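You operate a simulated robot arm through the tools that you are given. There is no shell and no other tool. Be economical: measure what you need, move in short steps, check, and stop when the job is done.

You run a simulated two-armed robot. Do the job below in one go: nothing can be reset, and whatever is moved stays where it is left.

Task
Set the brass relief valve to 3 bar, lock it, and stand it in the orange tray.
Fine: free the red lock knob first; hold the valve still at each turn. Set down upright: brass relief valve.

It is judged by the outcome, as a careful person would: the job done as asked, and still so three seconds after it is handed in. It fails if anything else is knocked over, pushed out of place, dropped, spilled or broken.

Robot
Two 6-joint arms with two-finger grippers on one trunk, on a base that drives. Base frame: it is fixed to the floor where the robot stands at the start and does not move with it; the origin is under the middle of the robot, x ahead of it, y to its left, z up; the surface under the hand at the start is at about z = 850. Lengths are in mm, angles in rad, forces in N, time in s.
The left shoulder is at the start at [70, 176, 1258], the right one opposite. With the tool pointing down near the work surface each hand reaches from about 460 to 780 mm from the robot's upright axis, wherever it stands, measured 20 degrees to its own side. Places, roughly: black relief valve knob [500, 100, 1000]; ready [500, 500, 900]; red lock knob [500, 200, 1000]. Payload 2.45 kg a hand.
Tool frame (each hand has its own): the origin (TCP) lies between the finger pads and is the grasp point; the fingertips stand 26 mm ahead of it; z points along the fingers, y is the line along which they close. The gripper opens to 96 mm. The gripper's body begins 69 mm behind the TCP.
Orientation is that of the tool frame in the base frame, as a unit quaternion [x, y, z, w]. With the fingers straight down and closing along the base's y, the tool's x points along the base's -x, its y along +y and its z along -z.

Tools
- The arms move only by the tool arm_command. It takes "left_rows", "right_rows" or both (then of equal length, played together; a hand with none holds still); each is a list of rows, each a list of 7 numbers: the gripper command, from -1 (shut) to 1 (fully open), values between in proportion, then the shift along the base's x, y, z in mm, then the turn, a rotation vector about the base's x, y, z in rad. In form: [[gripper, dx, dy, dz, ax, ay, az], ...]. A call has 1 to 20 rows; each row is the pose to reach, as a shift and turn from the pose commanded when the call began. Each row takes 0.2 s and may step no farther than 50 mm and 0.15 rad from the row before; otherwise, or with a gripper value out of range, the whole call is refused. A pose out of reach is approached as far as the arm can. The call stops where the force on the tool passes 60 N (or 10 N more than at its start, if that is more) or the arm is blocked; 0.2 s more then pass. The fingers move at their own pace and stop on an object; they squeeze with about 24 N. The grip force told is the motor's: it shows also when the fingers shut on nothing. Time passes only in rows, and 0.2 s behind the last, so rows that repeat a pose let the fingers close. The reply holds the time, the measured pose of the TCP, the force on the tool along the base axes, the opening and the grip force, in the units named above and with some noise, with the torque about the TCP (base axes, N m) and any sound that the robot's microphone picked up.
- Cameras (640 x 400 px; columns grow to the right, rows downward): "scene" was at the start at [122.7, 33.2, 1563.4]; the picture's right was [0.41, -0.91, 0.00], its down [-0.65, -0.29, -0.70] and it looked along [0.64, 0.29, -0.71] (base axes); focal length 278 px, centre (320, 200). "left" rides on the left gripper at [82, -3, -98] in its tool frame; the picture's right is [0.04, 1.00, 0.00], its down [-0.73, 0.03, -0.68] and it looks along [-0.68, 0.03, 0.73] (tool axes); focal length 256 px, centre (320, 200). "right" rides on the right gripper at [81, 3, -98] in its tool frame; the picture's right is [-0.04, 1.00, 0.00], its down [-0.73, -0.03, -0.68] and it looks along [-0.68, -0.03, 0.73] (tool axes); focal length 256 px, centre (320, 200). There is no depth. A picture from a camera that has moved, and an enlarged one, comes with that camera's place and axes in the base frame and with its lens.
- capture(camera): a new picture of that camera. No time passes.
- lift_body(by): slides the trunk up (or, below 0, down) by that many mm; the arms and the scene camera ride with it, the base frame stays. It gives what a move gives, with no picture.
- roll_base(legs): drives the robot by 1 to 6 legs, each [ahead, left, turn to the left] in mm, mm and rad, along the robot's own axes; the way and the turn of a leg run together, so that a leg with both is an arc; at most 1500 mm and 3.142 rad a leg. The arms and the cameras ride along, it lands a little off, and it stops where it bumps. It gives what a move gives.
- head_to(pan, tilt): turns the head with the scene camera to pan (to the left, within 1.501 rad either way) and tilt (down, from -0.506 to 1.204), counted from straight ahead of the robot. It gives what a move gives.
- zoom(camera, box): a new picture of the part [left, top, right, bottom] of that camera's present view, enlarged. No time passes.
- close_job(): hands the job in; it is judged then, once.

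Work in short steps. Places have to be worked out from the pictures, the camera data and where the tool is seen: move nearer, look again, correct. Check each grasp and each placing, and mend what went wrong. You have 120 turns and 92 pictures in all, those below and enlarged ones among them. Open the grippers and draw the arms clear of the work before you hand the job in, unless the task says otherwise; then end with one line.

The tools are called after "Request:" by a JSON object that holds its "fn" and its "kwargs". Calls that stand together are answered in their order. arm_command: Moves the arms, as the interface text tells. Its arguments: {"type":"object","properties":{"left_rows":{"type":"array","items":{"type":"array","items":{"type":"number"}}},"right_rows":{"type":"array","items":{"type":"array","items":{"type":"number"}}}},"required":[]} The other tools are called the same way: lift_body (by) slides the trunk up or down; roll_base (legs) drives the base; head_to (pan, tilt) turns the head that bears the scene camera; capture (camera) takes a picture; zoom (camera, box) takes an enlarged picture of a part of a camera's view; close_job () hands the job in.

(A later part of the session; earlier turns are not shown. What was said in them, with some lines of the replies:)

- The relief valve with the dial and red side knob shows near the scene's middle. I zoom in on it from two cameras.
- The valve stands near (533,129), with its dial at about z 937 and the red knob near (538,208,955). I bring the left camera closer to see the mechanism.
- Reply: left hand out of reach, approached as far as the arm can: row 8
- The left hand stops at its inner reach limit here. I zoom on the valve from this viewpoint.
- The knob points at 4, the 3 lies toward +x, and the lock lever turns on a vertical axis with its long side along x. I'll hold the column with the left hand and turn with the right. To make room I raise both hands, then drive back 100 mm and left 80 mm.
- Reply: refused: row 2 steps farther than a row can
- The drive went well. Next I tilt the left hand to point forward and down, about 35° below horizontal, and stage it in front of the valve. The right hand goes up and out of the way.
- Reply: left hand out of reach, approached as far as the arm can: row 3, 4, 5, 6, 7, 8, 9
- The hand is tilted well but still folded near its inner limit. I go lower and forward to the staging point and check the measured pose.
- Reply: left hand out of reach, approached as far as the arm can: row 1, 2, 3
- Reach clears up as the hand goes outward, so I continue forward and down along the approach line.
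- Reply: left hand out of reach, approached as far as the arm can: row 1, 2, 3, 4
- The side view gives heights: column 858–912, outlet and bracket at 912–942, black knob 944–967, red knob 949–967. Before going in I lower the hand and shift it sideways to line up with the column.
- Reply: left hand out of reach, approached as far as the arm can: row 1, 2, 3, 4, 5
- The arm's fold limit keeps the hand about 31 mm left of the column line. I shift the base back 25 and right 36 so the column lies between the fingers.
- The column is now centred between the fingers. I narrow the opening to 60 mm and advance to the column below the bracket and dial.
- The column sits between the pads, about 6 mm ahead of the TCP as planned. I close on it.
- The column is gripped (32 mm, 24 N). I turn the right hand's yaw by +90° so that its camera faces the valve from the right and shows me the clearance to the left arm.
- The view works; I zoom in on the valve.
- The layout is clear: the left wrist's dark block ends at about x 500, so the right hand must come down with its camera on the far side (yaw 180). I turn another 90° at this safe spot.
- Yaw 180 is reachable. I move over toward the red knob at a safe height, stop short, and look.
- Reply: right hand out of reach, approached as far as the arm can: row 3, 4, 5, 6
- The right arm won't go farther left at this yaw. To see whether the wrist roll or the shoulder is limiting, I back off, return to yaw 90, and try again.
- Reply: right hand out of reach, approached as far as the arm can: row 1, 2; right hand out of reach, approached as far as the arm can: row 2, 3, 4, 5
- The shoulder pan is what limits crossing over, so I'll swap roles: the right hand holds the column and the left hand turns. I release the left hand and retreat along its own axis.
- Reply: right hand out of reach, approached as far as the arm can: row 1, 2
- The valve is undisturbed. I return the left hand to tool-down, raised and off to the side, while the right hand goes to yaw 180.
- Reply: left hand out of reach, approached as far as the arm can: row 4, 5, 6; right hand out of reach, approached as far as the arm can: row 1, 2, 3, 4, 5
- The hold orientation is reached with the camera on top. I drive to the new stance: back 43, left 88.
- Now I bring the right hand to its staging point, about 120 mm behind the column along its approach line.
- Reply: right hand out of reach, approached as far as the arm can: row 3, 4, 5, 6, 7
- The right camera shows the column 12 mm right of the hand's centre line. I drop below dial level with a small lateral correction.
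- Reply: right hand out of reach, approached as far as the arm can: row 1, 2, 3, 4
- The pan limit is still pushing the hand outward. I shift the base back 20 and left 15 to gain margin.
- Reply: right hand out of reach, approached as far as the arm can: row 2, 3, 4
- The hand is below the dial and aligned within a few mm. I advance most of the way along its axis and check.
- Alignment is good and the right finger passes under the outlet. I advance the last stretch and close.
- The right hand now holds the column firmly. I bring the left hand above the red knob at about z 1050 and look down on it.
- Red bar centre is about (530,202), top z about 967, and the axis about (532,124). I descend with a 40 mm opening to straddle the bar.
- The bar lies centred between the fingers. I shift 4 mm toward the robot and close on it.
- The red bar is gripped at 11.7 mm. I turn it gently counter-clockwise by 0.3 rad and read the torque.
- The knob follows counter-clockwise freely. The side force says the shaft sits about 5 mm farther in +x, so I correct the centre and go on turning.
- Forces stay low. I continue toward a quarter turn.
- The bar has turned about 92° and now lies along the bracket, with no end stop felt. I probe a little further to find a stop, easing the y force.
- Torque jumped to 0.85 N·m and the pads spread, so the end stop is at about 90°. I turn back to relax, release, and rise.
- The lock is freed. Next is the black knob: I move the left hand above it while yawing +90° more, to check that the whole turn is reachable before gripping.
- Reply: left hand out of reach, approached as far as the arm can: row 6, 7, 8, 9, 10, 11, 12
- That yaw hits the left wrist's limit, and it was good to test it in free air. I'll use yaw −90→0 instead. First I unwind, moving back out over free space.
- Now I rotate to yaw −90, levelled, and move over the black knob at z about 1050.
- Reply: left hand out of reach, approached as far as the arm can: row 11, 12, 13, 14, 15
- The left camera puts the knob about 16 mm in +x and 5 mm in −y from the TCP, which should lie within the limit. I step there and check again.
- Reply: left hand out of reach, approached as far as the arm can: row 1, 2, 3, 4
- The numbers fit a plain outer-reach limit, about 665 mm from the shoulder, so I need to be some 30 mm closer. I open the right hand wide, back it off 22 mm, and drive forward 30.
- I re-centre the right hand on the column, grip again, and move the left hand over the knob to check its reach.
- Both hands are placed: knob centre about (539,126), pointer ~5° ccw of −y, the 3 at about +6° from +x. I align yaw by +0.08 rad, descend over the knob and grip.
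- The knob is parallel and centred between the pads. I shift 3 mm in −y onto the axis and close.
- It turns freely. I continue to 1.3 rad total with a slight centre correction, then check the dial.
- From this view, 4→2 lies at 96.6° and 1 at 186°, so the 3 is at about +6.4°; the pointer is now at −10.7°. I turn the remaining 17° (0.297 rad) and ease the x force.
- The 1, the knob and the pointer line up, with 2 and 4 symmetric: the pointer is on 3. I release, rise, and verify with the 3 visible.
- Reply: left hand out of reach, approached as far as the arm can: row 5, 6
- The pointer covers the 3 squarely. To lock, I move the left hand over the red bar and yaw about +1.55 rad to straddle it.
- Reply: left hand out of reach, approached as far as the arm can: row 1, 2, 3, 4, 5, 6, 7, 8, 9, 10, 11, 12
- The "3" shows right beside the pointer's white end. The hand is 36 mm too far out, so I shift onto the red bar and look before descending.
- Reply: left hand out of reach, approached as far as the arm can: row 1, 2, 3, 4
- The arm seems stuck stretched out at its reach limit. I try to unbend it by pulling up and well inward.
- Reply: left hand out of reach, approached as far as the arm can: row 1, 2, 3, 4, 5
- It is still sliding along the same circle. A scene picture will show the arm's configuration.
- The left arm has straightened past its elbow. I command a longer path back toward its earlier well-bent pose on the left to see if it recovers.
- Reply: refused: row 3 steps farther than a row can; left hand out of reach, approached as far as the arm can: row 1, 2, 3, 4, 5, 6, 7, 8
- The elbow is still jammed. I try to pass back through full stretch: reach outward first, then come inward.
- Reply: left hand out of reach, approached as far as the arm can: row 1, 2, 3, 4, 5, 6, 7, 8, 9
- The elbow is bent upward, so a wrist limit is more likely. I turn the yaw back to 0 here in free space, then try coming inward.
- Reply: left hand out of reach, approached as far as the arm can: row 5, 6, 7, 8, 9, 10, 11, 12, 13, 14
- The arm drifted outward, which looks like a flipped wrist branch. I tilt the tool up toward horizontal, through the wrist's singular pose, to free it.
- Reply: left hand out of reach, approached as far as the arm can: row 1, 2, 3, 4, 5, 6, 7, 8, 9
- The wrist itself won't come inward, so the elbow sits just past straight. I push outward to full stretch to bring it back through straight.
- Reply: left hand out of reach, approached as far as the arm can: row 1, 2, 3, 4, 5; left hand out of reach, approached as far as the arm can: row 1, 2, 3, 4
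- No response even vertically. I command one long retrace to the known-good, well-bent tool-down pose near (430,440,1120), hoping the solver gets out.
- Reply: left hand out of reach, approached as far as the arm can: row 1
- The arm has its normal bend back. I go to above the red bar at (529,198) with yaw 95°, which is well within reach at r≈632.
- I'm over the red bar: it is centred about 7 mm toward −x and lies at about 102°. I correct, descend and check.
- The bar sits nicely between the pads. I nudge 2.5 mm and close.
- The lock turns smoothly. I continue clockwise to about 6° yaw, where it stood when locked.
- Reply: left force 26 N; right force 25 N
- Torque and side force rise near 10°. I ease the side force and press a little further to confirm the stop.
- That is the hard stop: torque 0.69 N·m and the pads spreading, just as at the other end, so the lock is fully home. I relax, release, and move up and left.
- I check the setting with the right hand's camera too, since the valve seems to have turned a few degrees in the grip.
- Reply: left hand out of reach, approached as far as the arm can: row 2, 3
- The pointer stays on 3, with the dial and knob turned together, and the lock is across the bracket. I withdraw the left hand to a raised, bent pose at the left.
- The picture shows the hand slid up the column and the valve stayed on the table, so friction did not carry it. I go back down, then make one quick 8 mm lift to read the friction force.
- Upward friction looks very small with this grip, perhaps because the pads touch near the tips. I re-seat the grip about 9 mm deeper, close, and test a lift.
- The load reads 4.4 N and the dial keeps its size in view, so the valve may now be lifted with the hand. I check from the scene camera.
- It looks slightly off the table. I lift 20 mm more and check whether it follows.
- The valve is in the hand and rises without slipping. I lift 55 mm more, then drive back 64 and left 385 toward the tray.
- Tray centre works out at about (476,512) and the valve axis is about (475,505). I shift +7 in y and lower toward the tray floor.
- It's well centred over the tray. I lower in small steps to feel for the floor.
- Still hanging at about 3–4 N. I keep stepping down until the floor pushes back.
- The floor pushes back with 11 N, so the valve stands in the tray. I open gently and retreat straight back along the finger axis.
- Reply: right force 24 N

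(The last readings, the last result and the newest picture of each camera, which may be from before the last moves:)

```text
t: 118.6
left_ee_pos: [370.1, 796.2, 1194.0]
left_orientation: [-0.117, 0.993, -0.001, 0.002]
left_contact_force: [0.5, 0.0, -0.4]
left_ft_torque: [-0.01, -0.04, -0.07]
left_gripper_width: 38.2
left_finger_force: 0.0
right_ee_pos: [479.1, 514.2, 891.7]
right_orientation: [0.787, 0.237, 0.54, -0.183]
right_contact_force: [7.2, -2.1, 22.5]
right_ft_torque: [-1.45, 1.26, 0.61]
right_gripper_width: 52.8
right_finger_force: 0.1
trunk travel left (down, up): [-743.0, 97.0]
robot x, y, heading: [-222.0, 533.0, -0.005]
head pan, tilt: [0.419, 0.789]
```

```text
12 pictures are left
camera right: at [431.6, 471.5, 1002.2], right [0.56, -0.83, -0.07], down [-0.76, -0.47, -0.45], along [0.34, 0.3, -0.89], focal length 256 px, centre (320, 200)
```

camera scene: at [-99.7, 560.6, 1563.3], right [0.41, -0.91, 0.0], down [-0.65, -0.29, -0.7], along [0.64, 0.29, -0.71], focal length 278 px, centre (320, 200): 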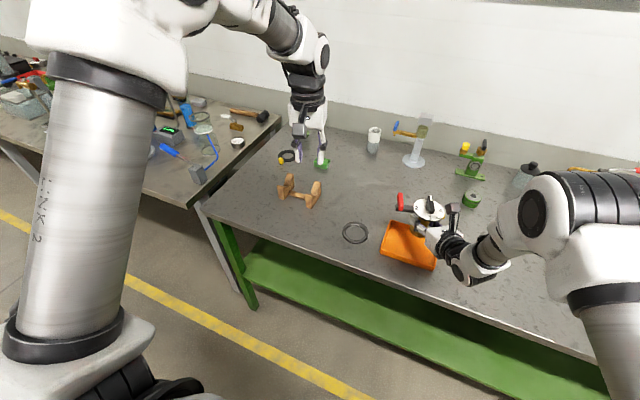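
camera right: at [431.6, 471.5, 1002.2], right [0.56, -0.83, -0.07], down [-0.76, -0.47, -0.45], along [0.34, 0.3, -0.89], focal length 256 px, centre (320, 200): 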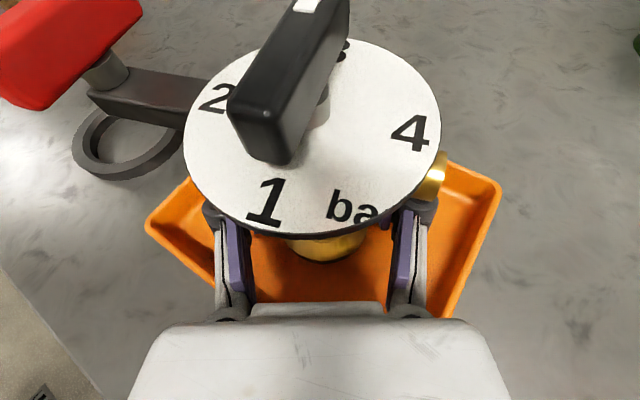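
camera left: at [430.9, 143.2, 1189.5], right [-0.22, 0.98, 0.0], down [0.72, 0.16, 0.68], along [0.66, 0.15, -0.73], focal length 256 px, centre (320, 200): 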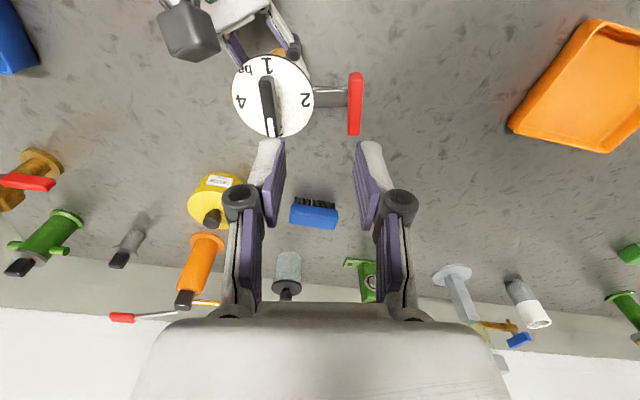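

There's a 22 N upward push about 85 mm behind the TCP, so the gripper body is resting on the tray's near corner. I ease up 3 mm first, then read.

Request:
{"fn": "arm_command", "kwargs": {"right_rows": [[0.1, 0, 0, 1.5, 0, 0, 0], [0.1, 0, 0, 3, 0, 0, 0]]}}

```text
t: 119.2
left_ee_pos: [369.4, 797.0, 1191.4]
left_orientation: [-0.118, 0.993, -0.001, 0.001]
left_contact_force: [0.5, -0.5, -0.1]
left_ft_torque: [-0.04, -0.01, -0.01]
left_gripper_width: 38.4
left_finger_force: 0.0
right_ee_pos: [477.9, 514.2, 892.0]
right_orientation: [0.788, 0.237, 0.538, -0.184]
right_contact_force: [3.7, -1.0, 8.8]
right_ft_torque: [-0.53, 0.41, 0.37]
right_gripper_width: 53.1
right_finger_force: 0.0
trunk travel left (down, up): [-743.0, 97.0]
robot x, y, heading: [-223.2, 529.9, -0.004]
head pan, tilt: [0.419, 0.789]
```

The force fell to 9 N. I now slide back along the finger axis, which also rises off the rim, in small steps.

Request:
{"fn": "arm_command", "kwargs": {"right_rows": [[0.1, 0, 0, 2, 0, 0, 0], [0.1, -4, -3, 4, 0, 0, 0], [0.1, -10, -7, 7, 0, 0, 0], [0.1, -18, -13, 10, 0, 0, 0]]}}

Request:
{"fn": "capture", "kwargs": {"camera": "right"}}

```text
t: 120.2
left_ee_pos: [369.5, 796.3, 1192.3]
left_orientation: [-0.118, 0.993, 0.0, 0.001]
left_contact_force: [0.6, -1.2, -0.2]
left_ft_torque: [0.0, 0.02, 0.0]
left_gripper_width: 38.2
left_finger_force: 0.1
right_ee_pos: [460.4, 500.5, 902.1]
right_orientation: [0.787, 0.237, 0.539, -0.184]
right_contact_force: [0.9, 0.6, 0.1]
right_ft_torque: [0.01, 0.02, -0.02]
right_gripper_width: 52.6
right_finger_force: 0.0
trunk travel left (down, up): [-743.0, 97.0]
robot x, y, heading: [-223.3, 528.6, 0.002]
head pan, tilt: [0.419, 0.789]
```

```text
11 pictures are left
camera right: at [413.8, 458.5, 1013.4], right [0.56, -0.83, -0.07], down [-0.76, -0.47, -0.45], along [0.34, 0.3, -0.89], focal length 256 px, centre (320, 200)
```

right: 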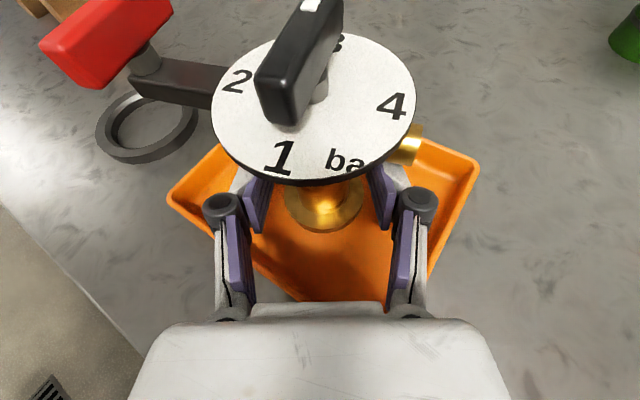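

The hand is free and the valve stands upright. I raise 5 mm, then back the base off diagonally along the finger direction to draw clear without nearing the arm's inner limit.

Request:
{"fn": "arm_command", "kwargs": {"right_rows": [[0.1, -3, -2, 3, 0, 0, 0], [0.1, -6, -4, 6, 0, 0, 0]]}}

Request:
{"fn": "roll_base", "kwargs": {"legs": [[-32, -23, 0], [-80, -58, 0]]}}

Request:
{"fn": "capture", "kwargs": {"camera": "right"}}

Request:
{"fn": "capture", "kwargs": {"camera": "scene"}}

```text
t: 120.8
left_ee_pos: [370.9, 795.8, 1191.8]
left_orientation: [-0.118, 0.993, -0.001, 0.001]
left_contact_force: [0.7, 0.6, -0.1]
left_ft_torque: [-0.01, 0.02, -0.03]
left_gripper_width: 38.4
left_finger_force: 0.1
right_ee_pos: [454.5, 495.3, 908.9]
right_orientation: [0.787, 0.237, 0.538, -0.184]
right_contact_force: [-0.5, -0.2, -0.9]
right_ft_torque: [0.02, -0.02, -0.02]
right_gripper_width: 52.8
right_finger_force: 0.1
trunk travel left (down, up): [-743.0, 97.0]
robot x, y, heading: [-225.7, 528.3, -0.005]
head pan, tilt: [0.419, 0.789]
```

```text
t: 122.4
left_ee_pos: [258.2, 716.4, 1192.3]
left_orientation: [-0.119, 0.993, 0.0, 0.001]
left_contact_force: [-0.1, -0.5, 0.8]
left_ft_torque: [0.03, 0.01, 0.0]
left_gripper_width: 38.2
left_finger_force: 0.1
right_ee_pos: [342.5, 417.2, 908.8]
right_orientation: [0.787, 0.237, 0.539, -0.184]
right_contact_force: [0.0, 1.0, -0.1]
right_ft_torque: [-0.01, -0.02, 0.0]
right_gripper_width: 53.0
right_finger_force: 0.0
trunk travel left (down, up): [-743.0, 97.0]
robot x, y, heading: [-334.4, 452.7, -0.006]
head pan, tilt: [0.419, 0.789]
```

```text
10 pictures are left
camera right: at [296.0, 375.2, 1019.2], right [0.56, -0.83, -0.07], down [-0.76, -0.47, -0.45], along [0.34, 0.3, -0.89], focal length 256 px, centre (320, 200)
```

right: 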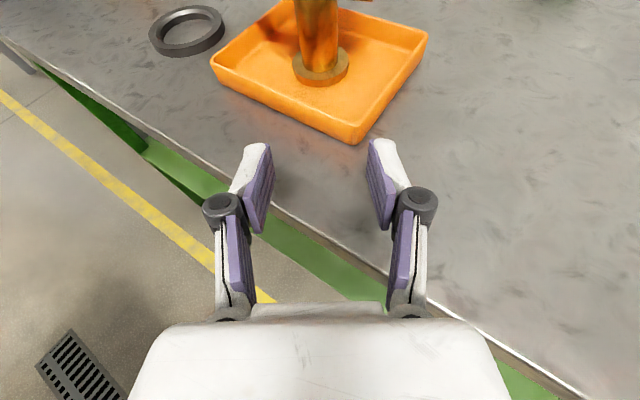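

```text
9 pictures are left
camera scene: at [-213.2, 482.5, 1563.4], right [0.41, -0.91, 0.0], down [-0.65, -0.29, -0.71], along [0.64, 0.29, -0.71], focal length 278 px, centre (320, 200)
```

scene: 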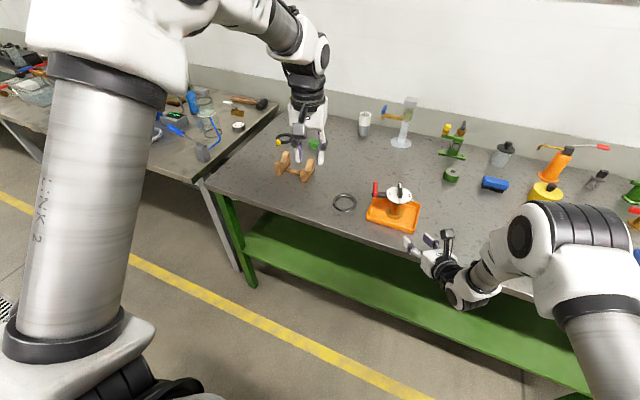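

The hand is clear and the valve stands upright in the tray. One zoom verifies the final setting and the lock.

Request:
{"fn": "zoom", "kwargs": {"camera": "scene", "box": [350, 170, 440, 240]}}

```text
5.71 times, centred on (395, 205) of scene
camera zoom: at [-213.2, 482.5, 1563.4], right [0.41, -0.91, 0.0], down [-0.65, -0.29, -0.71], along [0.64, 0.29, -0.71], focal length 1586 px, centre (-109, 171)
```

zoom: 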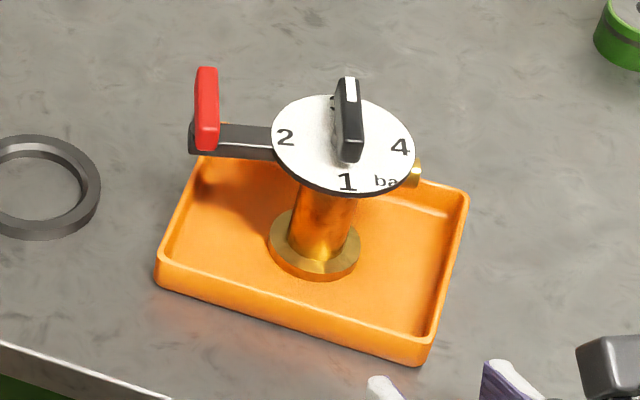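

The pointer is on 3, the lock is across the bracket, and the valve stands flat in the tray. I open both grippers fully and hand in.

Request:
{"fn": "arm_command", "kwargs": {"left_rows": [[1, 0, 0, 0, 0, 0, 0], [1, 0, 0, 0, 0, 0, 0]], "right_rows": [[1, 0, 0, 10, 0, 0, 0], [1, 0, 0, 20, 0, 0, 0]]}}

Request:
{"fn": "close_job", "kwargs": {}}

```text
t: 123.0
left_ee_pos: [258.1, 716.6, 1192.1]
left_orientation: [-0.119, 0.993, -0.001, 0.001]
left_contact_force: [-0.2, 0.7, -0.1]
left_ft_torque: [0.02, 0.0, 0.0]
left_gripper_width: 95.9
left_finger_force: 0.2
right_ee_pos: [341.3, 415.4, 928.7]
right_orientation: [0.787, 0.238, 0.538, -0.184]
right_contact_force: [-0.9, 0.3, 0.1]
right_ft_torque: [-0.02, -0.01, 0.0]
right_gripper_width: 96.0
right_finger_force: 0.1
trunk travel left (down, up): [-743.0, 97.0]
robot x, y, heading: [-335.0, 448.5, -0.002]
head pan, tilt: [0.419, 0.789]
```

```text
The job is handed in.
```

The relief valve is set to 3 bar (pointer within about 2° of the 3), the red lock is turned back to its stop, and the valve stands upright in the orange tray; I saw nothing else disturbed.
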